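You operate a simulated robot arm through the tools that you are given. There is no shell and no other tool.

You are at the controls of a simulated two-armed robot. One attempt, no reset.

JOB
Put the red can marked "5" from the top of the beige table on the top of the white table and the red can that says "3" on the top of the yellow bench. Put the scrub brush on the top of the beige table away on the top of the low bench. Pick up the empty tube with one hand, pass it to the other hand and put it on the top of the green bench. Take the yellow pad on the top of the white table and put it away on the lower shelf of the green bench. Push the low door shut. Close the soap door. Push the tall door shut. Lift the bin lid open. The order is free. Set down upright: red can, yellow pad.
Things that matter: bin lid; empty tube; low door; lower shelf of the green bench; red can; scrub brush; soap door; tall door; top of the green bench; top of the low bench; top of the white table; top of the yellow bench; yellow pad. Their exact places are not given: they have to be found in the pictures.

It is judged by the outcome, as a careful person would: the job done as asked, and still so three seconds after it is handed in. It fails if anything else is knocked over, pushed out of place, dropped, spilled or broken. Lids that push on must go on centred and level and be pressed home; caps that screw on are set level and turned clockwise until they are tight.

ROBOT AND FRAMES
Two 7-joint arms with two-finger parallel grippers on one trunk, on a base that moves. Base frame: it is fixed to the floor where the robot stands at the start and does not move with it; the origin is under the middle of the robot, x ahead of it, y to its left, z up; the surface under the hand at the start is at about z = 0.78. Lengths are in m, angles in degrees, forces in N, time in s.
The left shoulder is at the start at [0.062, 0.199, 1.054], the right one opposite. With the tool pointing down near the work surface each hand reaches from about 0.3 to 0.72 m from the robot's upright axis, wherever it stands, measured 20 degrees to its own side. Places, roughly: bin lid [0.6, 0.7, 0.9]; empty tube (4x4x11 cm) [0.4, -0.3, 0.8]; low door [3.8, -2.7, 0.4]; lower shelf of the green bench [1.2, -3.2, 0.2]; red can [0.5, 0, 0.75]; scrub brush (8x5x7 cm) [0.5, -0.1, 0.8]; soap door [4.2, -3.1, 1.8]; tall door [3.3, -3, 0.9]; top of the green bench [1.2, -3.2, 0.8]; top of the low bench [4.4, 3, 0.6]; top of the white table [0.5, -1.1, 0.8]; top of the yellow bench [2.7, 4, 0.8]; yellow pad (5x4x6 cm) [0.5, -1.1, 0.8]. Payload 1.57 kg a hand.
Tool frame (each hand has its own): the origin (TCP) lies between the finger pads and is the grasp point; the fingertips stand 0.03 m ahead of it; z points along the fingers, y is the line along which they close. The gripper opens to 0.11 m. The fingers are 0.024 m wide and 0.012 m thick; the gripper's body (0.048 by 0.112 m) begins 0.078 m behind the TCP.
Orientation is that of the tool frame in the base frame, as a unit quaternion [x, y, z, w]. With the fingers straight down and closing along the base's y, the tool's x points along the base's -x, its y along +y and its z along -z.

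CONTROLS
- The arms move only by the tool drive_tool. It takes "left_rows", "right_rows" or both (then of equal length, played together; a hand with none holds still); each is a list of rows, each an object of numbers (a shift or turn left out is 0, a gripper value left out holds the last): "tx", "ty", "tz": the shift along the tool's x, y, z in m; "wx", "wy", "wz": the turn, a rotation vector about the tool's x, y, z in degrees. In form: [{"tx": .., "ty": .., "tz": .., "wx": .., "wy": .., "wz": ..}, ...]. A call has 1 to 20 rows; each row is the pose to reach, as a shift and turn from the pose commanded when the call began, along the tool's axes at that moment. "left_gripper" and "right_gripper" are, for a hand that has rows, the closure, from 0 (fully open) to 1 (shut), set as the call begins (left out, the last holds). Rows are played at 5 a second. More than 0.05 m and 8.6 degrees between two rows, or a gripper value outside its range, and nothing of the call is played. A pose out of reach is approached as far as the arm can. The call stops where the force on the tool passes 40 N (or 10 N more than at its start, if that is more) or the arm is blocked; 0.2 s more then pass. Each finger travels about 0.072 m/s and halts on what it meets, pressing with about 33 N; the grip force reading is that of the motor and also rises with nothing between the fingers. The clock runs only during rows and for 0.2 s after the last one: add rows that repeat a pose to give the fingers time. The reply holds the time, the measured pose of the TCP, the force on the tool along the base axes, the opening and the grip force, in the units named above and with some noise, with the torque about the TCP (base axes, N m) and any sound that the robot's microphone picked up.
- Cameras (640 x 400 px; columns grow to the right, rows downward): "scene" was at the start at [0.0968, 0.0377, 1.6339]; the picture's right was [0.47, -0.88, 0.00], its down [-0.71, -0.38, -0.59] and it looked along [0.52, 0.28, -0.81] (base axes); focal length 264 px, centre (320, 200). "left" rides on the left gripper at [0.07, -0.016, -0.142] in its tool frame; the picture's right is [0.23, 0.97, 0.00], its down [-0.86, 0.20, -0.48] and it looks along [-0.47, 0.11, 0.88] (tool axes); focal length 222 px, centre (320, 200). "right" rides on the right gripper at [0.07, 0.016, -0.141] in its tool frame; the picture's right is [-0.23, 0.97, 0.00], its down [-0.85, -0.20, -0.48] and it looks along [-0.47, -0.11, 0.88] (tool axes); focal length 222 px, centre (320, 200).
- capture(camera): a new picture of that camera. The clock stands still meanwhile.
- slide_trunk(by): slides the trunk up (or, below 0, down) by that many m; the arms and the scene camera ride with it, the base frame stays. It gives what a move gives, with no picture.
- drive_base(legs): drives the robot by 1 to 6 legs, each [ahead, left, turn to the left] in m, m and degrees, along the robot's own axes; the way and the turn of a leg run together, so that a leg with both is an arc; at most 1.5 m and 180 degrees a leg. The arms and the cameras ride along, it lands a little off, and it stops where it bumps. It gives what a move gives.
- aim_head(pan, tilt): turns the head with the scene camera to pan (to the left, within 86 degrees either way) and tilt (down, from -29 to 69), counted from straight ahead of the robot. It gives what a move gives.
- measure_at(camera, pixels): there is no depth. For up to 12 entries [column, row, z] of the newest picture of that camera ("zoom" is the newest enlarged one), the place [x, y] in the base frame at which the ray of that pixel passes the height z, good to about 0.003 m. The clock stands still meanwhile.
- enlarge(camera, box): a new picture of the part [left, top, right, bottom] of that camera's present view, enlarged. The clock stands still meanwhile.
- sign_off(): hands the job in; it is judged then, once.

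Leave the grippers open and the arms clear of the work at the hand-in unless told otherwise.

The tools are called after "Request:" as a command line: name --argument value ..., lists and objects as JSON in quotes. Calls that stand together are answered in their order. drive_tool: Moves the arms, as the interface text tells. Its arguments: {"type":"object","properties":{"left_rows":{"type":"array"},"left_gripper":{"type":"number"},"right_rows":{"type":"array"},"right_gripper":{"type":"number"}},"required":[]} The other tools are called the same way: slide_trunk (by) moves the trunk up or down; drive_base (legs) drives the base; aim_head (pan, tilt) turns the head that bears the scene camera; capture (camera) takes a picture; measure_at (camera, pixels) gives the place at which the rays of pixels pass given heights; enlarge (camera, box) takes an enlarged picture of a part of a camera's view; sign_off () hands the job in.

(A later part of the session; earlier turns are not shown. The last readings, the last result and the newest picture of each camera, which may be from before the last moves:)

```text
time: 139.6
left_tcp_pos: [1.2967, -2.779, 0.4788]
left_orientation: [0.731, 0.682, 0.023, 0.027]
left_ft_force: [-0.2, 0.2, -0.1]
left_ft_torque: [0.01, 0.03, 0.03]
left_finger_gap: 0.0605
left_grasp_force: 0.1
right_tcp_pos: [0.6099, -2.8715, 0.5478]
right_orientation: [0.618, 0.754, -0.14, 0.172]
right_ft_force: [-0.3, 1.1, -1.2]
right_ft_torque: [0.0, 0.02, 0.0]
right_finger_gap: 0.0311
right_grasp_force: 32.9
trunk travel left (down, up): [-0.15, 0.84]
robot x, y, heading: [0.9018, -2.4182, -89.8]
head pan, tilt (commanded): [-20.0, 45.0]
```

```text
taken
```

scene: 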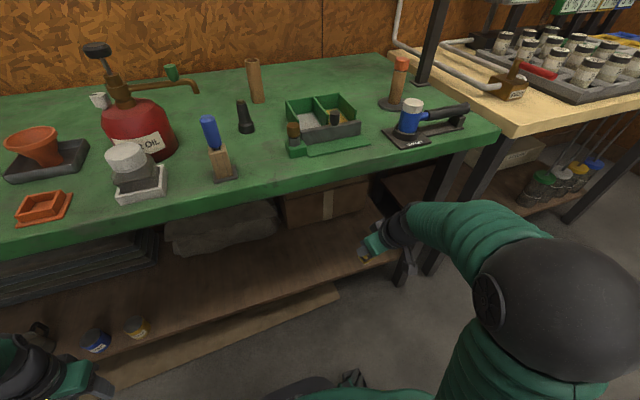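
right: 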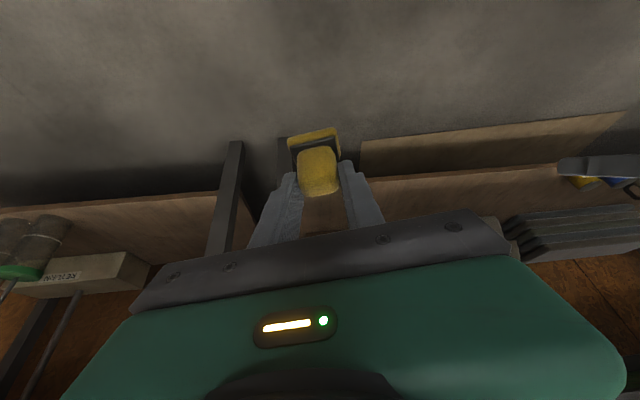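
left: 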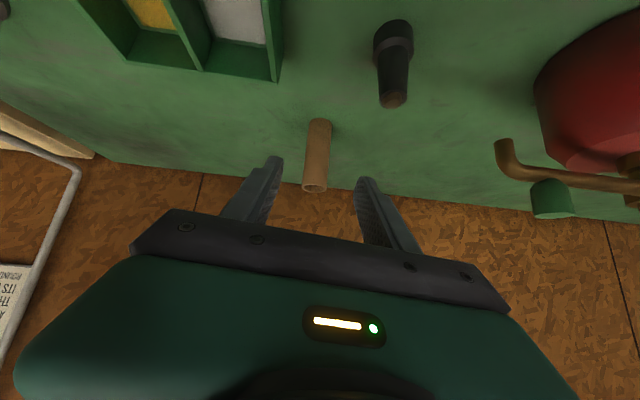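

The right hand with the pad is in front of the opening. I lower it to z ≈ 0.33, then move it 19 cm in over the shelf.

Request:
drive_tool --right_rows '[{"tx": 0.0186, "tz": 0.0387}, {"tx": 0.0372, "tz": 0.0775}, {"tx": 0.0557, "tz": 0.1162}, {"tx": 0.0743, "tz": 0.155}, {"tx": 0.0929, "tz": 0.1937}, {"tx": 0.051, "ty": -0.0094, "tz": 0.2138}, {"tx": 0.009, "ty": -0.0187, "tz": 0.234}, {"tx": -0.033, "ty": -0.0281, "tz": 0.2541}, {"tx": -0.0749, "ty": -0.0374, "tz": 0.2742}, {"tx": -0.0749, "ty": -0.0374, "tz": 0.2742}]'

Request:
capture --camera "right"

Request:
capture --camera "scene"

```text
time: 141.8
left_tcp_pos: [1.2969, -2.78, 0.4797]
left_orientation: [0.73, 0.682, 0.023, 0.027]
left_ft_force: [-0.1, -0.1, -0.4]
left_ft_torque: [-0.04, -0.01, 0.0]
left_finger_gap: 0.0605
left_grasp_force: 0.1
right_tcp_pos: [0.6097, -3.0615, 0.33]
right_orientation: [0.619, 0.754, -0.141, 0.172]
right_ft_force: [-0.4, 0.6, -0.7]
right_ft_torque: [0.0, 0.03, 0.02]
right_finger_gap: 0.031
right_grasp_force: 32.9
trunk travel left (down, up): [-0.15, 0.84]
robot x, y, heading: [0.9023, -2.4156, -89.8]
head pan, tilt (commanded): [-20.0, 45.0]
```

```text
taken
```

right: 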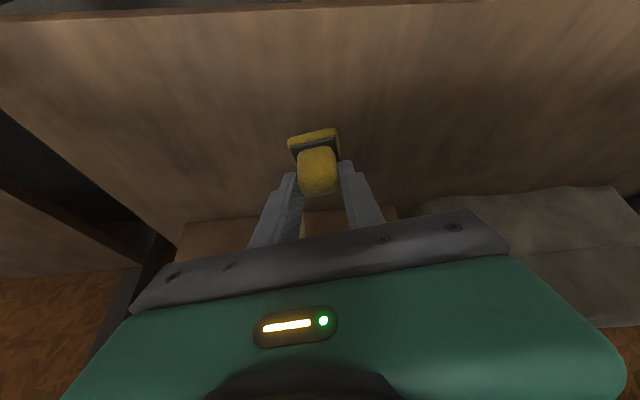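

```text
taken
```

scene: 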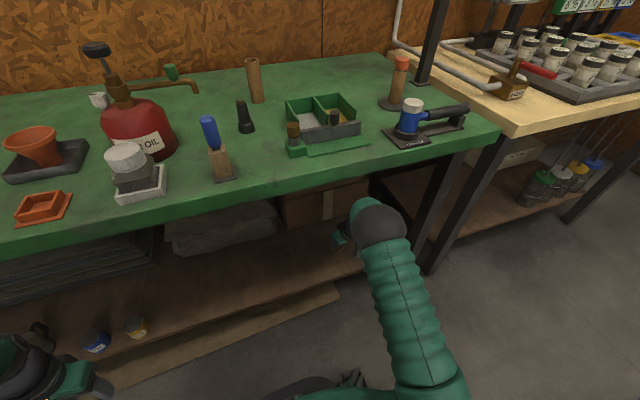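

The pad hangs over the free shelf strip. I lower it 5 cm in small steps and read the force.

Request:
drive_tool --right_rows '[{"tx": 0.0086, "tz": 0.018}, {"tx": 0.0151, "tz": 0.0315}, {"tx": 0.0182, "tz": 0.0378}, {"tx": 0.0199, "tz": 0.0414}, {"tx": 0.0216, "tz": 0.045}, {"tx": 0.0216, "tz": 0.045}]'

```text
time: 143.2
left_tcp_pos: [1.2968, -2.7799, 0.4789]
left_orientation: [0.731, 0.682, 0.022, 0.027]
left_ft_force: [0.4, 0.5, 0.2]
left_ft_torque: [0.0, 0.01, 0.01]
left_finger_gap: 0.0605
left_grasp_force: 0.1
right_tcp_pos: [0.6084, -3.0611, 0.2825]
right_orientation: [0.618, 0.754, -0.141, 0.172]
right_ft_force: [-0.9, -0.3, -0.1]
right_ft_torque: [0.05, 0.03, -0.01]
right_finger_gap: 0.031
right_grasp_force: 32.9
trunk travel left (down, up): [-0.15, 0.84]
robot x, y, heading: [0.9041, -2.423, -89.5]
head pan, tilt (commanded): [-20.0, 45.0]
```

No contact yet at z = 0.2825. I lower further in 3 mm steps.

Request:
drive_tool --right_rows '[{"tx": 0.0013, "tz": 0.0027}, {"tx": 0.0026, "tz": 0.0054}, {"tx": 0.0039, "tz": 0.0081}, {"tx": 0.0052, "tz": 0.0108}, {"tx": 0.0052, "tz": 0.0108}]'

```text
time: 144.4
left_tcp_pos: [1.2965, -2.7796, 0.4794]
left_orientation: [0.731, 0.682, 0.023, 0.027]
left_ft_force: [0.4, 0.8, -0.5]
left_ft_torque: [0.01, -0.02, -0.02]
left_finger_gap: 0.0605
left_grasp_force: 0.0
right_tcp_pos: [0.6091, -3.0614, 0.2708]
right_orientation: [0.618, 0.754, -0.14, 0.172]
right_ft_force: [0.0, -0.1, -0.8]
right_ft_torque: [0.01, 0.02, -0.01]
right_finger_gap: 0.0309
right_grasp_force: 32.8
trunk travel left (down, up): [-0.15, 0.84]
robot x, y, heading: [0.9035, -2.4158, -89.5]
head pan, tilt (commanded): [-20.0, 45.0]
```

Request:
drive_tool --right_rows '[{"tx": 0.0013, "tz": 0.0027}, {"tx": 0.0026, "tz": 0.0054}, {"tx": 0.0039, "tz": 0.0081}, {"tx": 0.0052, "tz": 0.0108}, {"tx": 0.0052, "tz": 0.0108}]'

```text
time: 145.6
left_tcp_pos: [1.295, -2.7784, 0.4794]
left_orientation: [0.73, 0.682, 0.021, 0.027]
left_ft_force: [1.2, 1.8, -0.3]
left_ft_torque: [-0.02, 0.01, -0.01]
left_finger_gap: 0.0606
left_grasp_force: 0.0
right_tcp_pos: [0.6092, -3.0615, 0.2582]
right_orientation: [0.618, 0.754, -0.141, 0.172]
right_ft_force: [0.0, -0.2, 0.6]
right_ft_torque: [0.0, 0.0, 0.0]
right_finger_gap: 0.0307
right_grasp_force: 33.3
trunk travel left (down, up): [-0.15, 0.84]
robot x, y, heading: [0.9017, -2.4183, -89.8]
head pan, tilt (commanded): [-20.0, 45.0]
```

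Still free at z = 0.258. I continue.

Request:
drive_tool --right_rows '[{"tx": 0.0009, "tz": 0.0018}, {"tx": 0.0017, "tz": 0.0036}, {"tx": 0.0026, "tz": 0.0054}, {"tx": 0.0026, "tz": 0.0054}]'

Request:
capture --camera "right"

```text
time: 146.6
left_tcp_pos: [1.2968, -2.7784, 0.4785]
left_orientation: [0.731, 0.681, 0.021, 0.026]
left_ft_force: [-0.6, 0.0, 0.2]
left_ft_torque: [-0.01, 0.0, -0.01]
left_finger_gap: 0.0604
left_grasp_force: 0.1
right_tcp_pos: [0.6098, -3.0621, 0.2558]
right_orientation: [0.618, 0.753, -0.144, 0.172]
right_ft_force: [1.6, 2.3, 16.0]
right_ft_torque: [0.35, -0.09, 0.0]
right_finger_gap: 0.031
right_grasp_force: 32.7
trunk travel left (down, up): [-0.15, 0.84]
robot x, y, heading: [0.9075, -2.418, -89.9]
head pan, tilt (commanded): [-20.0, 45.0]
```

```text
taken
```

right: 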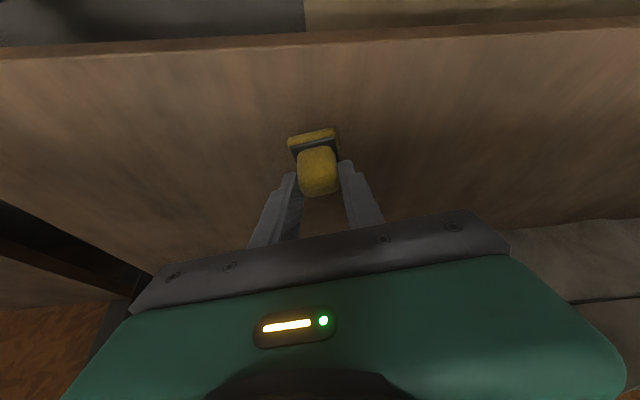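

Contact with the shelf (16 N, shelf z ≈ 0.20). I ease up 2 mm, open, and back out along the fingers.

Request:
drive_tool --right_rows '[{"tx": -0.0008, "tz": -0.0018}, {"tx": -0.0008, "tz": -0.0018}]'

Request:
drive_tool --right_gripper 0.4 --right_rows '[{"tz": 0}, {"tz": 0}, {"tz": 0}, {"tz": -0.02}, {"tz": -0.05}, {"tz": -0.08}]'

Request:
capture --camera "right"

```text
time: 147.2
left_tcp_pos: [1.2958, -2.7795, 0.4793]
left_orientation: [0.731, 0.681, 0.023, 0.027]
left_ft_force: [0.0, 0.6, 0.7]
left_ft_torque: [0.0, -0.01, 0.01]
left_finger_gap: 0.0607
left_grasp_force: 0.0
right_tcp_pos: [0.609, -3.061, 0.2567]
right_orientation: [0.618, 0.754, -0.142, 0.172]
right_ft_force: [2.4, -4.6, 8.3]
right_ft_torque: [-0.18, 0.01, 0.01]
right_finger_gap: 0.0309
right_grasp_force: 32.6
trunk travel left (down, up): [-0.15, 0.84]
robot x, y, heading: [0.9033, -2.4178, -89.5]
head pan, tilt (commanded): [-20.0, 45.0]
```

```text
time: 148.6
left_tcp_pos: [1.2957, -2.7793, 0.4792]
left_orientation: [0.731, 0.682, 0.023, 0.027]
left_ft_force: [1.4, 0.9, -0.4]
left_ft_torque: [0.02, 0.0, 0.02]
left_finger_gap: 0.0607
left_grasp_force: 0.2
right_tcp_pos: [0.6024, -3.0278, 0.3261]
right_orientation: [0.618, 0.754, -0.142, 0.172]
right_ft_force: [0.1, -1.4, -0.2]
right_ft_torque: [0.04, -0.03, -0.02]
right_finger_gap: 0.0658
right_grasp_force: 0.2
trunk travel left (down, up): [-0.15, 0.84]
robot x, y, heading: [0.9001, -2.4195, -89.7]
head pan, tilt (commanded): [-20.0, 45.0]
```

```text
taken
```

right: 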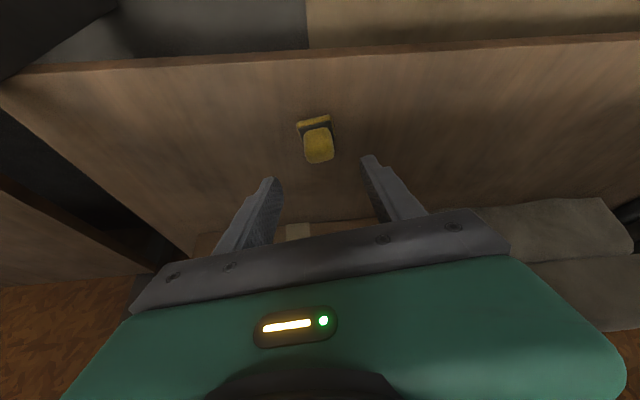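

The yellow pad stands upright on the lower shelf. I back the robot out straight, raise the trunk, and look left toward the corner cabinet.

Request:
drive_base --legs '[[-0.4, 0, 0]]'

Request:
slide_trunk --by 0.4

Request:
slide_trunk --by 0.15

Request:
aim_head --pan 75 --tilt 15

Request:
capture --camera "scene"

```text
time: 151.1
left_tcp_pos: [1.294, -2.3815, 0.479]
left_orientation: [0.733, 0.68, 0.023, 0.027]
left_ft_force: [-0.2, 0.9, -0.2]
left_ft_torque: [0.01, -0.01, 0.01]
left_finger_gap: 0.0606
left_grasp_force: 0.0
right_tcp_pos: [0.5991, -2.6274, 0.3268]
right_orientation: [0.62, 0.752, -0.141, 0.172]
right_ft_force: [-0.1, -0.3, -0.3]
right_ft_torque: [0.02, 0.01, 0.03]
right_finger_gap: 0.066
right_grasp_force: 0.1
trunk travel left (down, up): [-0.15, 0.84]
robot x, y, heading: [0.905, -2.0209, -90.0]
head pan, tilt (commanded): [-20.0, 45.0]
```

```text
time: 154.9
left_tcp_pos: [1.2934, -2.3818, 0.8802]
left_orientation: [0.732, 0.68, 0.023, 0.026]
left_ft_force: [0.7, 0.6, -0.5]
left_ft_torque: [-0.01, 0.02, -0.01]
left_finger_gap: 0.0605
left_grasp_force: 0.1
right_tcp_pos: [0.5981, -2.6261, 0.7262]
right_orientation: [0.621, 0.752, -0.142, 0.172]
right_ft_force: [0.7, -0.3, 0.3]
right_ft_torque: [0.01, -0.01, -0.01]
right_finger_gap: 0.0661
right_grasp_force: 0.0
trunk travel left (down, up): [-0.55, 0.44]
robot x, y, heading: [0.9004, -2.0172, -89.8]
head pan, tilt (commanded): [-20.0, 45.0]
```

```text
time: 156.6
left_tcp_pos: [1.2933, -2.3822, 1.0309]
left_orientation: [0.733, 0.68, 0.023, 0.026]
left_ft_force: [-0.6, 0.2, -0.4]
left_ft_torque: [0.03, 0.02, 0.01]
left_finger_gap: 0.0604
left_grasp_force: 0.0
right_tcp_pos: [0.5985, -2.6269, 0.8762]
right_orientation: [0.62, 0.752, -0.142, 0.172]
right_ft_force: [1.0, -0.8, 0.1]
right_ft_torque: [-0.01, -0.02, 0.01]
right_finger_gap: 0.0658
right_grasp_force: 0.0
trunk travel left (down, up): [-0.7, 0.29]
robot x, y, heading: [0.9018, -2.0207, -90.1]
head pan, tilt (commanded): [-20.0, 45.0]
```

```text
time: 158.3
left_tcp_pos: [1.2931, -2.382, 1.0298]
left_orientation: [0.733, 0.679, 0.022, 0.028]
left_ft_force: [-1.3, 0.7, 0.3]
left_ft_torque: [0.03, 0.03, 0.0]
left_finger_gap: 0.0603
left_grasp_force: 0.0
right_tcp_pos: [0.598, -2.6278, 0.8772]
right_orientation: [0.62, 0.752, -0.143, 0.173]
right_ft_force: [0.5, -0.3, 0.1]
right_ft_torque: [0.0, -0.02, 0.02]
right_finger_gap: 0.0657
right_grasp_force: 0.0
trunk travel left (down, up): [-0.7, 0.29]
robot x, y, heading: [0.9012, -2.0209, -90.0]
head pan, tilt (commanded): [75.0, 15.0]
```

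```text
taken
```

scene: 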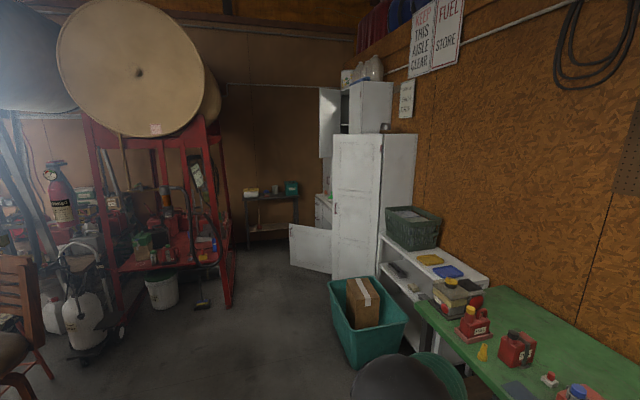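

I enlarge the cabinet area.

Request:
enlarge --camera "scene" --box '[240, 60, 450, 300]'

Request:
enlarge --camera "scene" --box '[280, 170, 400, 290]'

```text
1.67 times, centred on (345, 180) of scene
```

zoom: 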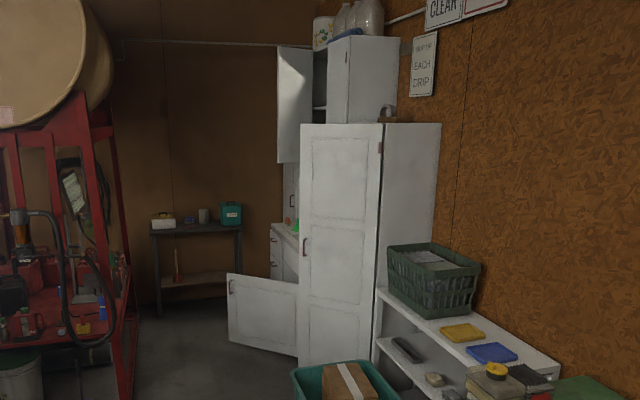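

```text
3.33 times, centred on (340, 230) of scene
```

zoom: 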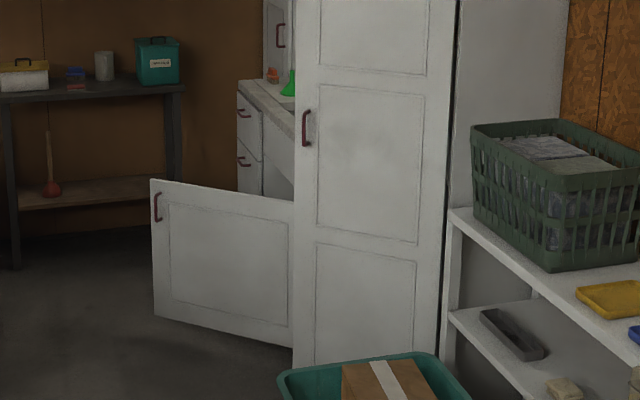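

I measure positions: basket bottom, red rack foot, tall door's free and hinge edges, low door's free edge.

Request:
capture --camera "scene"

Request:
measure_at --camera "scene" --pixels '[[352, 366, 0.0], [330, 282, 0.35], [405, 320, 0.35], [228, 306, 0.0], [333, 278, 0.05], [290, 266, 0.1], [331, 275, 0.05], [374, 278, 0.35]]'

Request:
measure_at --camera "scene" --pixels '[[333, 135, 1.9], [382, 135, 1.9], [382, 135, 2.0], [415, 135, 2.0], [290, 224, 0.7], [290, 224, 0.8], [319, 90, 2.2], [319, 156, 1.7], [392, 80, 2.3]]'

```text
taken
```

scene: 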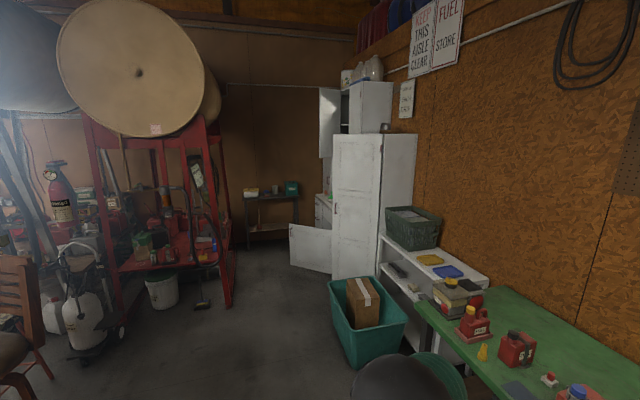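

```text
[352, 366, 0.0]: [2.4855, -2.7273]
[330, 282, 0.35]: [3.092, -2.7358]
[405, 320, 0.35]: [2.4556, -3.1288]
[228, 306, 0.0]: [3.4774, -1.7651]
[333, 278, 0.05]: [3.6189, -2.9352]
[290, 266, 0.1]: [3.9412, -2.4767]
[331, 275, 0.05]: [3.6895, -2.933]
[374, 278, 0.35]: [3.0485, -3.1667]
```

```text
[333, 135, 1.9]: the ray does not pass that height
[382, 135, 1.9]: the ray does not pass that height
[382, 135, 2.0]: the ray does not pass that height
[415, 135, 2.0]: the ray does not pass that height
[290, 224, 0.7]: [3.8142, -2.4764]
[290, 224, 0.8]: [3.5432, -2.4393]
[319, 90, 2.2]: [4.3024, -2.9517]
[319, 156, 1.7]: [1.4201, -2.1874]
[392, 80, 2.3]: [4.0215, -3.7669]
```

I plan to come alongside: strafe 1.0 m left (toward +x), then turn to face along +x and look at the cabinet from closer.

Request:
drive_base --legs '[[0, 1.0, 0], [0, 0, 80]]'

Request:
aim_head --pan -15 --tilt 10

Request:
capture --camera "scene"

```text
time: 167.0
left_tcp_pos: [2.3332, -1.6939, 1.0302]
left_orientation: [0.125, 0.992, 0.034, 0.008]
left_ft_force: [1.3, -0.6, -0.3]
left_ft_torque: [-0.03, -0.01, -0.02]
left_finger_gap: 0.0603
left_grasp_force: 0.1
right_tcp_pos: [2.4542, -2.4217, 0.8765]
right_orientation: [-0.008, 0.975, 0.001, 0.224]
right_ft_force: [0.6, 0.7, 0.4]
right_ft_torque: [0.04, -0.01, -0.03]
right_finger_gap: 0.0662
right_grasp_force: 0.1
trunk travel left (down, up): [-0.7, 0.29]
robot x, y, heading: [1.9034, -2.0113, -9.9]
head pan, tilt (commanded): [75.0, 15.0]
```

```text
time: 168.6
left_tcp_pos: [2.3337, -1.6946, 1.0302]
left_orientation: [0.124, 0.992, 0.035, 0.007]
left_ft_force: [-0.4, -0.5, 0.0]
left_ft_torque: [-0.01, 0.02, 0.01]
left_finger_gap: 0.0604
left_grasp_force: 0.1
right_tcp_pos: [2.453, -2.4215, 0.8774]
right_orientation: [-0.008, 0.975, 0.002, 0.223]
right_ft_force: [0.4, -0.1, 1.1]
right_ft_torque: [-0.01, 0.01, 0.0]
right_finger_gap: 0.0657
right_grasp_force: 0.1
trunk travel left (down, up): [-0.7, 0.29]
robot x, y, heading: [1.9102, -2.017, -10.1]
head pan, tilt (commanded): [-15.0, 10.0]
```

```text
taken
```

scene: 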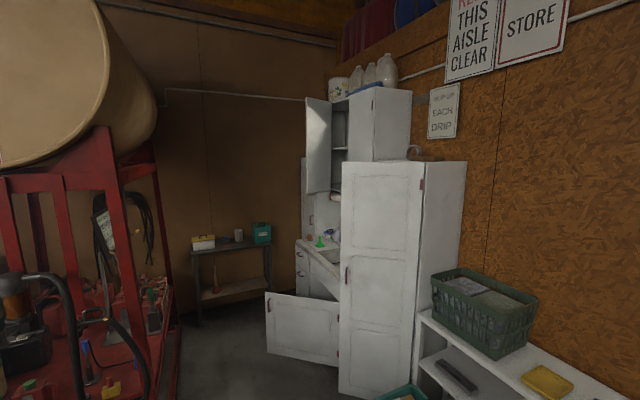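

I enlarge the upper soap door and the low door.

Request:
enlarge --camera "scene" --box '[270, 70, 430, 210]'

Request:
enlarge --camera "scene" --box '[240, 220, 440, 390]'

```text
2.86 times, centred on (350, 140) of scene
```

zoom: 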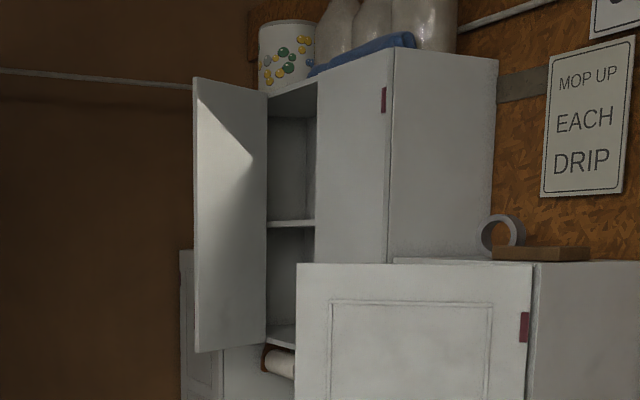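

```text
2.35 times, centred on (340, 305) of scene
```

zoom: 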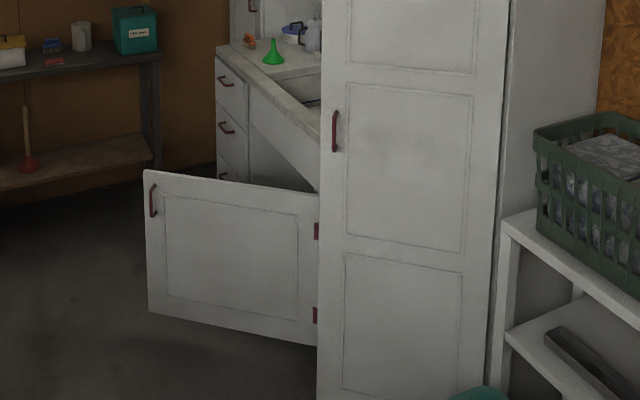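

The tall door is ajar (hinge at its right, near (3.0,-3.1), free edge near (3.6,-2.9)); the low door sticks out beyond it; the upper soap door is hinged on its far side. I turn to face the cabinets (heading -90°) and strafe along to stand before the tall door.

Request:
drive_base --legs '[[0, 0, -80], [0.12, 0, 0], [0, 1.2, 0]]'

Request:
aim_head --pan 10 --tilt 20

Request:
capture --camera "scene"

Request:
aim_head --pan 45 --tilt 20

Request:
capture --camera "scene"

```text
time: 179.0
left_tcp_pos: [3.4955, -2.5032, 1.0318]
left_orientation: [0.733, 0.679, 0.023, 0.028]
left_ft_force: [-0.7, 0.0, 0.2]
left_ft_torque: [0.01, -0.03, -0.04]
left_finger_gap: 0.0606
left_grasp_force: 0.0
right_tcp_pos: [2.7992, -2.7458, 0.8766]
right_orientation: [0.621, 0.751, -0.142, 0.174]
right_ft_force: [-0.5, 0.2, 0.1]
right_ft_torque: [-0.02, 0.02, 0.0]
right_finger_gap: 0.0659
right_grasp_force: 0.0
trunk travel left (down, up): [-0.7, 0.29]
robot x, y, heading: [3.109, -2.1404, -90.4]
head pan, tilt (commanded): [-15.0, 10.0]
```

```text
time: 179.9
left_tcp_pos: [3.4971, -2.5025, 1.0327]
left_orientation: [0.734, 0.679, 0.02, 0.028]
left_ft_force: [-0.3, 0.2, 0.6]
left_ft_torque: [0.0, 0.0, -0.01]
left_finger_gap: 0.0605
left_grasp_force: 0.1
right_tcp_pos: [2.8025, -2.7466, 0.8784]
right_orientation: [0.622, 0.75, -0.144, 0.172]
right_ft_force: [0.7, 0.3, 0.2]
right_ft_torque: [0.01, 0.01, -0.02]
right_finger_gap: 0.0659
right_grasp_force: 0.0
trunk travel left (down, up): [-0.7, 0.29]
robot x, y, heading: [3.108, -2.1412, -90.3]
head pan, tilt (commanded): [10.0, 20.0]
```

```text
taken
```

scene: 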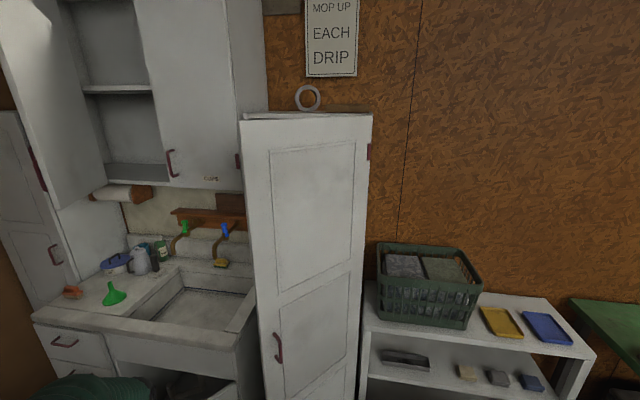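

```text
time: 180.9
left_tcp_pos: [3.4991, -2.5022, 1.0312]
left_orientation: [0.735, 0.678, 0.021, 0.028]
left_ft_force: [0.2, 1.0, 1.0]
left_ft_torque: [-0.03, -0.01, -0.03]
left_finger_gap: 0.0605
left_grasp_force: 0.2
right_tcp_pos: [2.8025, -2.7449, 0.8784]
right_orientation: [0.622, 0.75, -0.143, 0.172]
right_ft_force: [-0.1, -0.3, 0.0]
right_ft_torque: [0.02, 0.01, -0.02]
right_finger_gap: 0.0661
right_grasp_force: 0.1
trunk travel left (down, up): [-0.7, 0.29]
robot x, y, heading: [3.1121, -2.1388, -90.2]
head pan, tilt (commanded): [45.0, 20.0]
```

```text
taken
```

scene: 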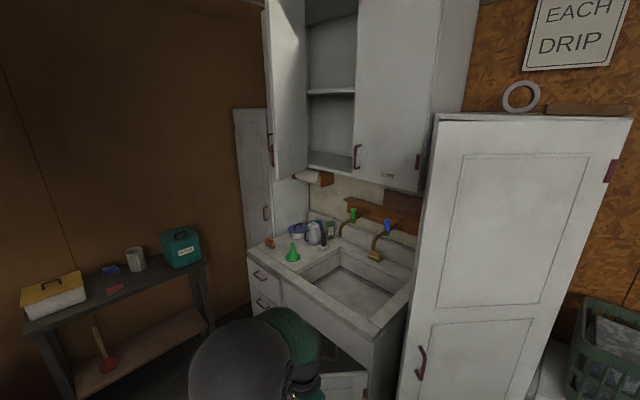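

I tilt the head down to see the doors' bottom edges, which give their places on the floor.

Request:
aim_head --pan 20 --tilt 50

Request:
capture --camera "scene"

```text
time: 181.8
left_tcp_pos: [3.4976, -2.5025, 1.0315]
left_orientation: [0.734, 0.678, 0.021, 0.028]
left_ft_force: [-0.6, -0.4, 0.0]
left_ft_torque: [0.01, 0.02, 0.02]
left_finger_gap: 0.0608
left_grasp_force: 0.0
right_tcp_pos: [2.8018, -2.7456, 0.8792]
right_orientation: [0.622, 0.751, -0.144, 0.172]
right_ft_force: [-0.4, -0.4, -0.2]
right_ft_torque: [0.02, -0.01, 0.01]
right_finger_gap: 0.0659
right_grasp_force: 0.1
trunk travel left (down, up): [-0.7, 0.29]
robot x, y, heading: [3.1068, -2.1425, -90.0]
head pan, tilt (commanded): [20.0, 50.0]
```

```text
taken
```

scene: 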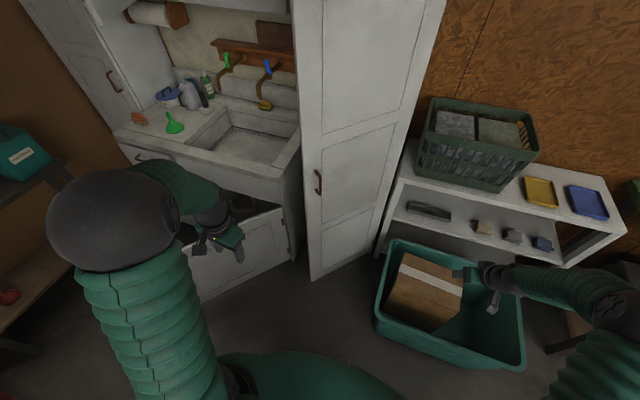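

I measure the bottom edges: tall door free edge (311,281), hinge side (373,250); low door bottom right (290,262), bottom left (203,301), counter front edge corners.

Request:
measure_at --camera "scene" --pixels '[[311, 281, 0.03], [311, 281, 0.08], [373, 250, 0.03], [373, 250, 0.08], [290, 262, 0.05], [290, 262, 0.1], [203, 301, 0.05], [203, 301, 0.1], [302, 155, 0.9], [117, 133, 0.9], [190, 268, 0.05], [320, 182, 0.95]]'

Request:
enlarge --camera "scene" --box '[160, 150, 400, 310]'

```text
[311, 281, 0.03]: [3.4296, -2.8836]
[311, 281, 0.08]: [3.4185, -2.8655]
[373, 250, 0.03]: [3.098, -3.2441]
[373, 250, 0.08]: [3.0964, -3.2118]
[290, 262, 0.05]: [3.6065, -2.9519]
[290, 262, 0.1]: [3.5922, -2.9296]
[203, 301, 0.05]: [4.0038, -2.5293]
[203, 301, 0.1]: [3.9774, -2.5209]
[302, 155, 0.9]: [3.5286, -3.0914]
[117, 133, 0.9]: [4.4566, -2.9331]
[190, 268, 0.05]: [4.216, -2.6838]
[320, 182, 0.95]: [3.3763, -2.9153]
```

```text
2.50 times, centred on (280, 230) of scene
```

zoom: 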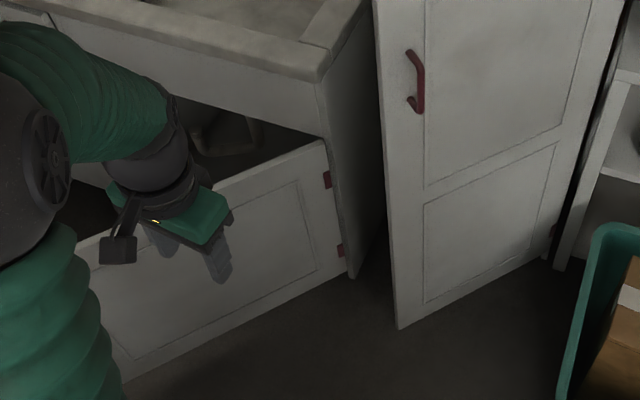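

The tall door stands about 46° open (hinge (3.10,-3.21), free edge (3.42,-2.87)). I close the left fingers and swing the left hand level, pointing forward at z ≈ 1.15, above the door handle.

Request:
drive_tool --left_gripper 1 --left_rows '[{"tx": -0.0133, "ty": -0.0142, "tz": -0.01, "wy": -7.5}, {"tx": -0.0267, "ty": -0.0283, "tz": -0.02, "wy": -15}, {"tx": -0.04, "ty": -0.0425, "tz": -0.03, "wy": -22.5}, {"tx": -0.0533, "ty": -0.0567, "tz": -0.04, "wy": -30}, {"tx": -0.0667, "ty": -0.0708, "tz": -0.05, "wy": -37.5}, {"tx": -0.08, "ty": -0.085, "tz": -0.06, "wy": -45}, {"tx": -0.0933, "ty": -0.0992, "tz": -0.07, "wy": -52.5}, {"tx": -0.1067, "ty": -0.1133, "tz": -0.08, "wy": -60}, {"tx": -0.12, "ty": -0.1275, "tz": -0.09, "wy": -67.5}, {"tx": -0.1333, "ty": -0.1417, "tz": -0.1, "wy": -75}, {"tx": -0.1467, "ty": -0.1558, "tz": -0.11, "wy": -82.5}, {"tx": -0.16, "ty": -0.17, "tz": -0.12, "wy": -90}]'

Request:
capture --camera "scene"

```text
time: 184.4
left_tcp_pos: [3.3422, -2.6733, 1.1385]
left_orientation: [0.537, 0.457, -0.507, 0.495]
left_ft_force: [0.6, -0.2, -0.7]
left_ft_torque: [0.05, -0.02, 0.0]
left_finger_gap: 0.0
left_grasp_force: 21.3
left hand out of reach, approached as far as the arm can: row 6, 7, 8, 9, 10, 11, 12
right_tcp_pos: [2.8024, -2.7446, 0.8795]
right_orientation: [0.621, 0.751, -0.143, 0.172]
right_ft_force: [-0.6, 0.3, -0.1]
right_ft_torque: [0.03, 0.03, -0.02]
right_finger_gap: 0.066
right_grasp_force: 0.0
trunk travel left (down, up): [-0.7, 0.29]
robot x, y, heading: [3.1053, -2.1429, -90.2]
head pan, tilt (commanded): [20.0, 50.0]
```

```text
taken
```

scene: 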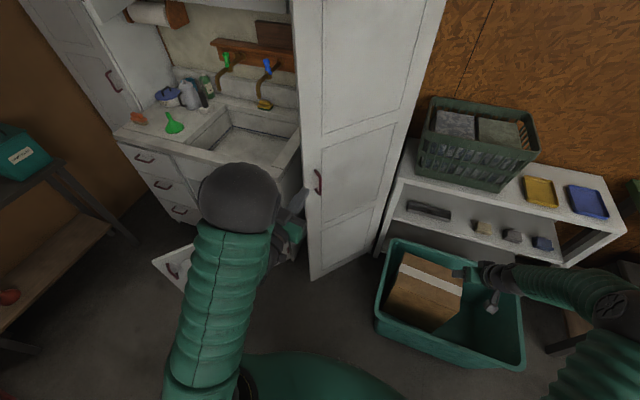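

The left hand points forward. I shift it 14 cm to the robot's right so it stays on the outer face of the door, then drive 0.145 m left and 0.22 m forward.

Request:
drive_tool --left_rows '[{"ty": -0.04}, {"ty": -0.08}, {"ty": -0.12}, {"ty": -0.145}]'

Request:
drive_base --legs '[[0, 0.14, 0], [0.22, 0, 0]]'

Request:
capture --camera "scene"

```text
time: 185.4
left_tcp_pos: [3.3462, -2.673, 1.1415]
left_orientation: [0.535, 0.459, -0.505, 0.497]
left_ft_force: [-0.8, 0.0, -0.3]
left_ft_torque: [0.01, -0.02, 0.02]
left_finger_gap: 0.0
left_grasp_force: 21.5
left hand out of reach, approached as far as the arm can: row 1, 2, 3, 4
right_tcp_pos: [2.8028, -2.7458, 0.878]
right_orientation: [0.621, 0.751, -0.143, 0.172]
right_ft_force: [-0.2, 0.0, -0.1]
right_ft_torque: [0.01, 0.0, 0.01]
right_finger_gap: 0.0659
right_grasp_force: 0.1
trunk travel left (down, up): [-0.7, 0.29]
robot x, y, heading: [3.1116, -2.139, -90.2]
head pan, tilt (commanded): [20.0, 50.0]
```

```text
time: 188.0
left_tcp_pos: [3.4918, -2.8878, 1.1399]
left_orientation: [0.533, 0.46, -0.506, 0.498]
left_ft_force: [0.1, 0.1, -0.4]
left_ft_torque: [0.01, -0.01, -0.05]
left_finger_gap: 0.0
left_grasp_force: 21.5
right_tcp_pos: [2.9467, -2.9617, 0.8803]
right_orientation: [0.621, 0.751, -0.146, 0.172]
right_ft_force: [-0.6, -0.2, 0.1]
right_ft_torque: [0.0, 0.0, 0.03]
right_finger_gap: 0.0659
right_grasp_force: 0.1
trunk travel left (down, up): [-0.7, 0.29]
robot x, y, heading: [3.2465, -2.3609, -90.2]
head pan, tilt (commanded): [20.0, 50.0]
```

```text
taken
```

scene: 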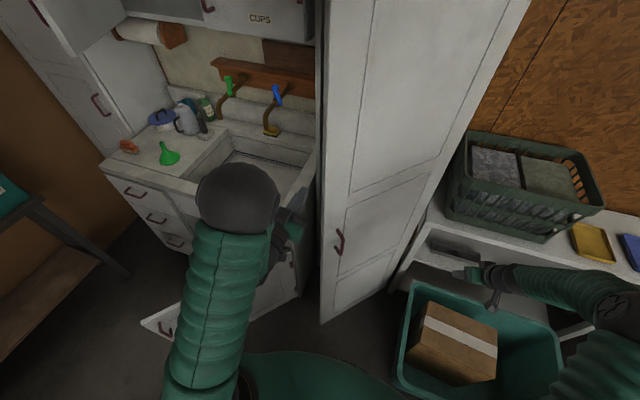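

The left arm cannot fold further inward, so the hand now stands beside the door's free edge without touching. I'll do the low door first. I measure its visible top corner (142,323) and handle (163,330).

Request:
enlarge --camera "scene" --box '[120, 220, 340, 380]'

Request:
measure_at --camera "scene" --pixels '[[142, 323, 0.65], [142, 323, 0.7], [142, 323, 0.75], [275, 265, 0.7], [299, 296, 0.1], [163, 330, 0.65]]'

Request:
capture --camera "left"

```text
2.50 times, centred on (230, 300) of scene
```

zoom: 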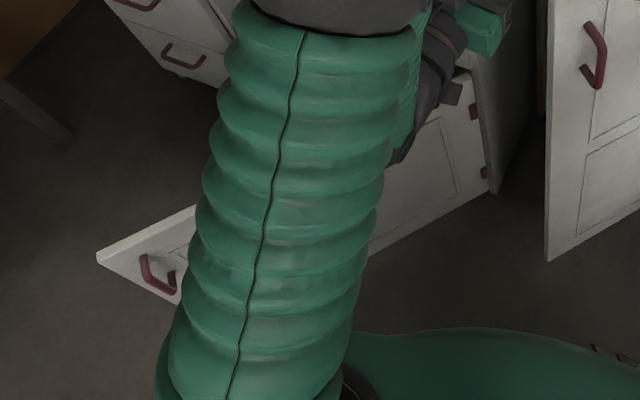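

```text
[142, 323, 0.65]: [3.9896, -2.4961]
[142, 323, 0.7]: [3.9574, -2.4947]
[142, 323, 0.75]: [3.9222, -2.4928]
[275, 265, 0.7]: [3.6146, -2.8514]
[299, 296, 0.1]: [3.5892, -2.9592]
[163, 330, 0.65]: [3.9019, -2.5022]
```

```text
taken
```

left: 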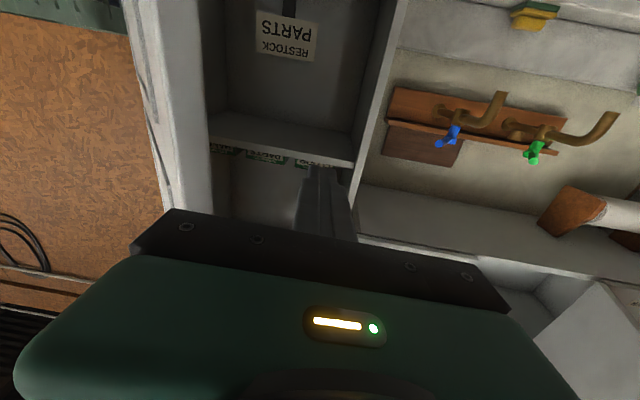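

The low door runs from hinge (3.595,-2.945) to free edge (3.97,-2.495), about 50° open. I back off 0.25 m, raise and draw in the right hand so it clears the basket, then lower the trunk to push at z ≈ 0.6.

Request:
drive_base --legs '[[-0.22, 0, 0]]'

Request:
drive_tool --right_rows '[{"tx": 0.0004, "ty": 0.004, "tz": -0.0445}, {"tx": 0.0007, "ty": 0.008, "tz": -0.089}, {"tx": 0.001, "ty": 0.012, "tz": -0.1335}, {"tx": 0.0014, "ty": 0.0158, "tz": -0.178}, {"tx": 0.0018, "ty": 0.0197, "tz": -0.2226}]'

Request:
slide_trunk --by -0.4

Request:
slide_trunk --by -0.15

Request:
aim_head --pan 30 --tilt 40

Request:
capture --camera "scene"

```text
time: 189.7
left_tcp_pos: [3.4835, -2.6686, 1.1401]
left_orientation: [0.535, 0.459, -0.503, 0.5]
left_ft_force: [0.1, 0.1, 0.8]
left_ft_torque: [0.03, 0.0, 0.01]
left_finger_gap: 0.0
left_grasp_force: 21.2
right_tcp_pos: [2.9423, -2.7434, 0.8774]
right_orientation: [0.62, 0.751, -0.143, 0.173]
right_ft_force: [-0.3, -1.2, 0.8]
right_ft_torque: [-0.02, -0.02, 0.04]
right_finger_gap: 0.0663
right_grasp_force: 0.1
trunk travel left (down, up): [-0.7, 0.29]
robot x, y, heading: [3.2476, -2.1367, -90.2]
head pan, tilt (commanded): [20.0, 50.0]
```

```text
time: 190.9
left_tcp_pos: [3.4851, -2.665, 1.1434]
left_orientation: [0.534, 0.458, -0.505, 0.5]
left_ft_force: [0.4, -0.1, -0.6]
left_ft_torque: [0.02, 0.01, 0.0]
left_finger_gap: 0.0
left_grasp_force: 21.1
right_tcp_pos: [2.9423, -2.6373, 1.0815]
right_orientation: [0.621, 0.751, -0.145, 0.174]
right_ft_force: [1.4, -0.9, -0.3]
right_ft_torque: [-0.02, 0.02, 0.02]
right_finger_gap: 0.0659
right_grasp_force: 0.0
trunk travel left (down, up): [-0.7, 0.29]
robot x, y, heading: [3.2525, -2.1393, -90.1]
head pan, tilt (commanded): [20.0, 50.0]
```

```text
time: 194.8
left_tcp_pos: [3.4841, -2.6654, 0.7424]
left_orientation: [0.535, 0.458, -0.504, 0.5]
left_ft_force: [-0.6, 0.7, 0.1]
left_ft_torque: [-0.03, -0.01, -0.01]
left_finger_gap: 0.0
left_grasp_force: 21.2
right_tcp_pos: [2.9429, -2.6388, 0.6805]
right_orientation: [0.621, 0.751, -0.144, 0.174]
right_ft_force: [0.2, 0.9, 0.3]
right_ft_torque: [0.01, 0.01, -0.02]
right_finger_gap: 0.0662
right_grasp_force: 0.1
trunk travel left (down, up): [-0.3, 0.69]
robot x, y, heading: [3.249, -2.1337, -90.0]
head pan, tilt (commanded): [20.0, 50.0]
```

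```text
time: 196.5
left_tcp_pos: [3.4843, -2.6664, 0.593]
left_orientation: [0.535, 0.458, -0.505, 0.499]
left_ft_force: [-0.4, 0.5, 0.2]
left_ft_torque: [-0.03, 0.05, 0.0]
left_finger_gap: 0.0
left_grasp_force: 21.1
right_tcp_pos: [2.9417, -2.6389, 0.5303]
right_orientation: [0.621, 0.751, -0.144, 0.173]
right_ft_force: [0.8, 0.2, 0.1]
right_ft_torque: [0.02, 0.01, 0.0]
right_finger_gap: 0.0659
right_grasp_force: 0.0
trunk travel left (down, up): [-0.15, 0.84]
robot x, y, heading: [3.247, -2.1356, -90.1]
head pan, tilt (commanded): [20.0, 50.0]
```

```text
time: 197.2
left_tcp_pos: [3.4829, -2.6646, 0.5916]
left_orientation: [0.535, 0.458, -0.505, 0.499]
left_ft_force: [-0.1, -0.1, 0.2]
left_ft_torque: [-0.03, 0.0, -0.02]
left_finger_gap: 0.0
left_grasp_force: 21.1
right_tcp_pos: [2.9426, -2.639, 0.5306]
right_orientation: [0.62, 0.751, -0.144, 0.174]
right_ft_force: [-0.5, 0.7, 0.8]
right_ft_torque: [0.01, 0.01, -0.01]
right_finger_gap: 0.0662
right_grasp_force: 0.1
trunk travel left (down, up): [-0.15, 0.84]
robot x, y, heading: [3.2481, -2.1353, -90.1]
head pan, tilt (commanded): [30.0, 40.0]
```

```text
taken
```

scene: 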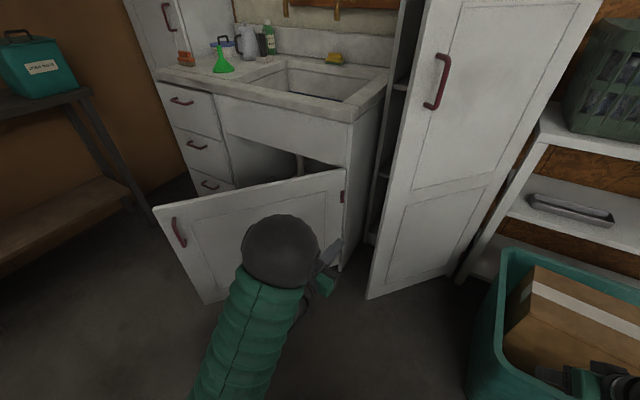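

The left hand is limited, and the ajar tall door is in the way of a good base position for the low door. So I do the tall door first with the right hand: trunk back up, then right hand closed, pitched 45°, in front of the robot's middle.

Request:
slide_trunk --by 0.4

Request:
slide_trunk --by 0.15

Request:
drive_tool --right_gripper 1 --right_rows '[{"tx": -0.0064, "ty": 0.033, "tz": -0.0098, "wy": -3.3}, {"tx": -0.0128, "ty": 0.066, "tz": -0.0196, "wy": -6.7}, {"tx": -0.0193, "ty": 0.099, "tz": -0.0295, "wy": -10}, {"tx": -0.0257, "ty": 0.132, "tz": -0.0393, "wy": -13.3}, {"tx": -0.0321, "ty": 0.165, "tz": -0.0491, "wy": -16.7}, {"tx": -0.0385, "ty": 0.198, "tz": -0.0589, "wy": -20}]'

```text
time: 201.1
left_tcp_pos: [3.4855, -2.6651, 0.9913]
left_orientation: [0.535, 0.458, -0.504, 0.5]
left_ft_force: [0.2, -0.5, -0.3]
left_ft_torque: [0.01, -0.03, 0.03]
left_finger_gap: 0.0002
left_grasp_force: 21.5
right_tcp_pos: [2.942, -2.64, 0.9302]
right_orientation: [0.62, 0.751, -0.144, 0.174]
right_ft_force: [0.1, -0.2, 0.2]
right_ft_torque: [-0.05, 0.01, -0.02]
right_finger_gap: 0.0661
right_grasp_force: 0.0
trunk travel left (down, up): [-0.55, 0.44]
robot x, y, heading: [3.2476, -2.1354, -89.9]
head pan, tilt (commanded): [30.0, 40.0]
```

```text
time: 202.8
left_tcp_pos: [3.4842, -2.6674, 1.1422]
left_orientation: [0.535, 0.458, -0.504, 0.5]
left_ft_force: [0.6, 0.1, 0.2]
left_ft_torque: [0.0, 0.03, 0.0]
left_finger_gap: 0.0002
left_grasp_force: 21.2
right_tcp_pos: [2.9427, -2.6402, 1.0799]
right_orientation: [0.62, 0.751, -0.143, 0.175]
right_ft_force: [-0.3, 0.3, -0.2]
right_ft_torque: [0.01, -0.01, -0.01]
right_finger_gap: 0.0661
right_grasp_force: 0.0
trunk travel left (down, up): [-0.7, 0.29]
robot x, y, heading: [3.2501, -2.1369, -90.3]
head pan, tilt (commanded): [30.0, 40.0]
```

```text
time: 204.2
left_tcp_pos: [3.4855, -2.6647, 1.1408]
left_orientation: [0.535, 0.458, -0.505, 0.5]
left_ft_force: [0.4, -0.6, 0.0]
left_ft_torque: [0.02, 0.0, -0.04]
left_finger_gap: 0.0001
left_grasp_force: 20.9
right_tcp_pos: [3.1409, -2.6109, 1.1489]
right_orientation: [0.585, 0.71, -0.251, 0.301]
right_ft_force: [-0.2, 0.0, -0.1]
right_ft_torque: [-0.01, 0.02, -0.02]
right_finger_gap: 0.0001
right_grasp_force: 21.2
trunk travel left (down, up): [-0.7, 0.29]
robot x, y, heading: [3.2496, -2.1367, -89.7]
head pan, tilt (commanded): [30.0, 40.0]
```

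The right hand is ready at rel. forward 0.47. I drive 0.2 m left and 0.2 m forward to bring it in front of the tall door's face.

Request:
drive_base --legs '[[0, 0.2, 0], [0.2, 0, 0]]'

Request:
aim_head --pan 0 --tilt 40

Request:
capture --camera "scene"

Request:
capture --camera "right"

```text
time: 207.0
left_tcp_pos: [3.6849, -2.8609, 1.1434]
left_orientation: [0.534, 0.458, -0.505, 0.5]
left_ft_force: [0.5, 0.6, 1.3]
left_ft_torque: [-0.02, 0.0, -0.01]
left_finger_gap: 0.0
left_grasp_force: 21.5
right_tcp_pos: [3.3425, -2.8068, 1.1516]
right_orientation: [0.585, 0.71, -0.251, 0.302]
right_ft_force: [0.0, 1.0, 0.6]
right_ft_torque: [0.01, 0.03, 0.0]
right_finger_gap: 0.0
right_grasp_force: 21.2
trunk travel left (down, up): [-0.7, 0.29]
robot x, y, heading: [3.4491, -2.3338, -90.3]
head pan, tilt (commanded): [30.0, 40.0]
```

```text
time: 207.9
left_tcp_pos: [3.6834, -2.8654, 1.1418]
left_orientation: [0.536, 0.458, -0.505, 0.499]
left_ft_force: [0.4, -0.2, 0.0]
left_ft_torque: [0.02, -0.02, -0.05]
left_finger_gap: 0.0
left_grasp_force: 21.4
right_tcp_pos: [3.3395, -2.8089, 1.1486]
right_orientation: [0.586, 0.71, -0.249, 0.301]
right_ft_force: [-0.2, -0.4, -0.2]
right_ft_torque: [0.01, -0.01, 0.01]
right_finger_gap: 0.0002
right_grasp_force: 21.0
trunk travel left (down, up): [-0.7, 0.29]
robot x, y, heading: [3.4508, -2.3328, -90.2]
head pan, tilt (commanded): [0.0, 40.0]
```

```text
taken
```

scene: 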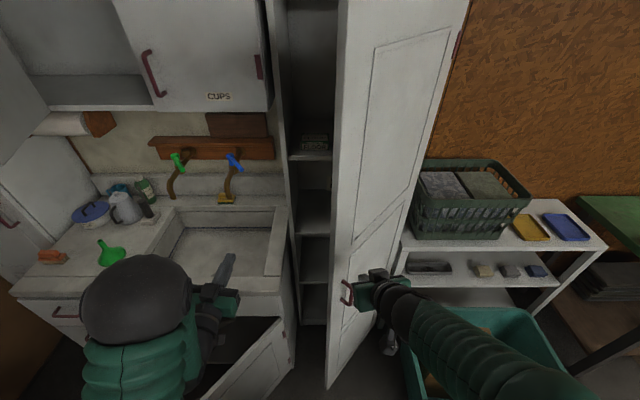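

```text
taken
```

right: 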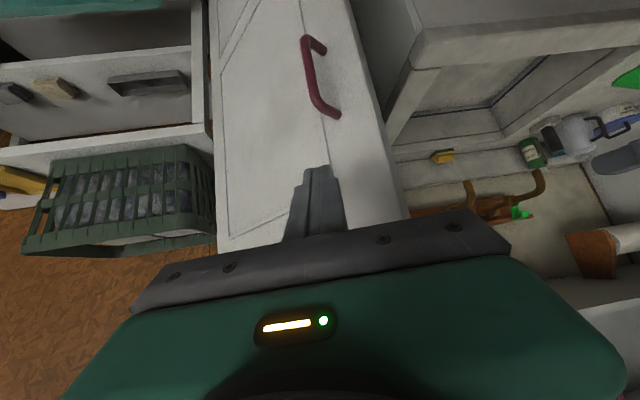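

The fingertips face the door beside its free edge, above the handle. I drive 8 cm closer, then push the door along its arc toward closed.

Request:
drive_base --legs '[[0.08, 0, 0]]'

Request:
drive_tool --right_rows '[{"tx": -0.02, "ty": -0.001, "tz": 0.021}, {"tx": -0.05, "ty": 0.018, "tz": 0.0515}, {"tx": -0.0785, "ty": 0.0364, "tz": 0.0811}, {"tx": -0.1, "ty": 0.0435, "tz": 0.1035}, {"tx": -0.122, "ty": 0.05, "tz": 0.126}, {"tx": -0.1443, "ty": 0.0562, "tz": 0.1493}, {"tx": -0.167, "ty": 0.0562, "tz": 0.173}, {"tx": -0.1904, "ty": 0.0562, "tz": 0.197}]'

Request:
capture --camera "scene"

```text
time: 209.0
left_tcp_pos: [3.6849, -2.9399, 1.1442]
left_orientation: [0.534, 0.457, -0.506, 0.5]
left_ft_force: [-0.1, 0.0, 0.8]
left_ft_torque: [0.01, -0.01, -0.01]
left_finger_gap: 0.0
left_grasp_force: 20.4
right_tcp_pos: [3.3389, -2.8841, 1.1514]
right_orientation: [0.585, 0.709, -0.251, 0.303]
right_ft_force: [0.9, -0.6, 0.1]
right_ft_torque: [-0.02, -0.01, -0.02]
right_finger_gap: 0.0
right_grasp_force: 20.7
trunk travel left (down, up): [-0.7, 0.29]
robot x, y, heading: [3.4463, -2.4129, -90.2]
head pan, tilt (commanded): [0.0, 40.0]
```

```text
time: 210.8
left_tcp_pos: [3.685, -2.9433, 1.1421]
left_orientation: [0.535, 0.458, -0.504, 0.5]
left_ft_force: [-0.8, 0.3, 0.1]
left_ft_torque: [0.0, 0.02, 0.01]
left_finger_gap: 0.0
left_grasp_force: 21.3
right_tcp_pos: [3.4322, -3.0223, 1.2082]
right_orientation: [0.588, 0.706, -0.251, 0.305]
right_ft_force: [0.2, 0.3, 0.1]
right_ft_torque: [0.0, 0.03, 0.0]
right_finger_gap: 0.0
right_grasp_force: 21.1
right hand out of reach, approached as far as the arm can: row 4, 5, 6, 7, 8
trunk travel left (down, up): [-0.7, 0.29]
robot x, y, heading: [3.4501, -2.4147, -90.1]
head pan, tilt (commanded): [0.0, 40.0]
```

```text
taken
```

scene: 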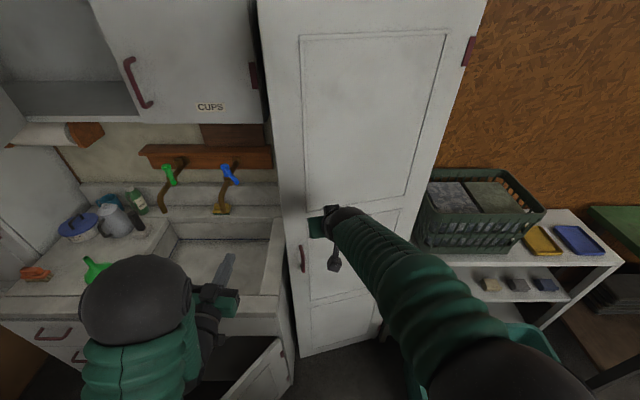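

The door is nearly shut; the arm is at its reach. I drive 0.1 m forward, which carries the door further, then press with the arm.

Request:
drive_base --legs '[[0.1, 0, 0]]'

Request:
capture --camera "scene"

Request:
capture --camera "right"

```text
time: 211.9
left_tcp_pos: [3.6843, -3.0403, 1.1445]
left_orientation: [0.534, 0.457, -0.504, 0.501]
left_ft_force: [0.2, -0.7, 0.2]
left_ft_torque: [0.01, 0.03, -0.01]
left_finger_gap: 0.0
left_grasp_force: 21.4
right_tcp_pos: [3.4387, -3.1153, 1.2122]
right_orientation: [0.583, 0.708, -0.249, 0.311]
right_ft_force: [0.9, 0.3, 1.0]
right_ft_torque: [-0.04, 0.07, -0.05]
right_finger_gap: 0.0
right_grasp_force: 21.7
trunk travel left (down, up): [-0.7, 0.29]
robot x, y, heading: [3.4448, -2.5128, -90.2]
head pan, tilt (commanded): [0.0, 40.0]
```

```text
taken
```

scene: 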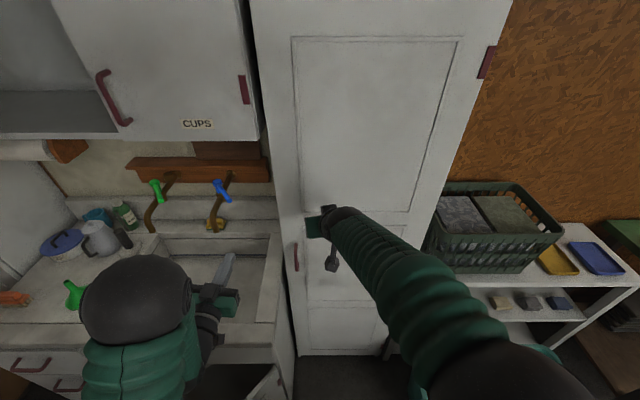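

```text
taken
```

right: 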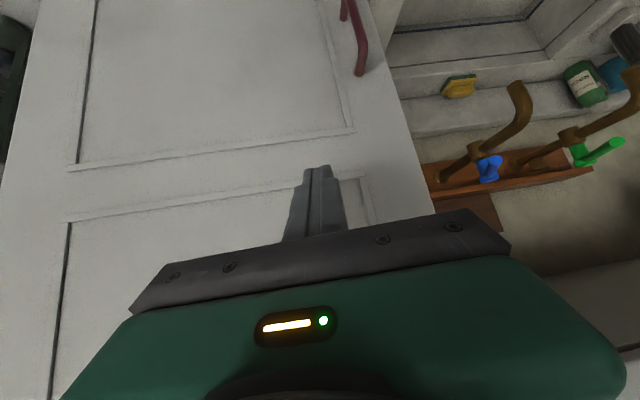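

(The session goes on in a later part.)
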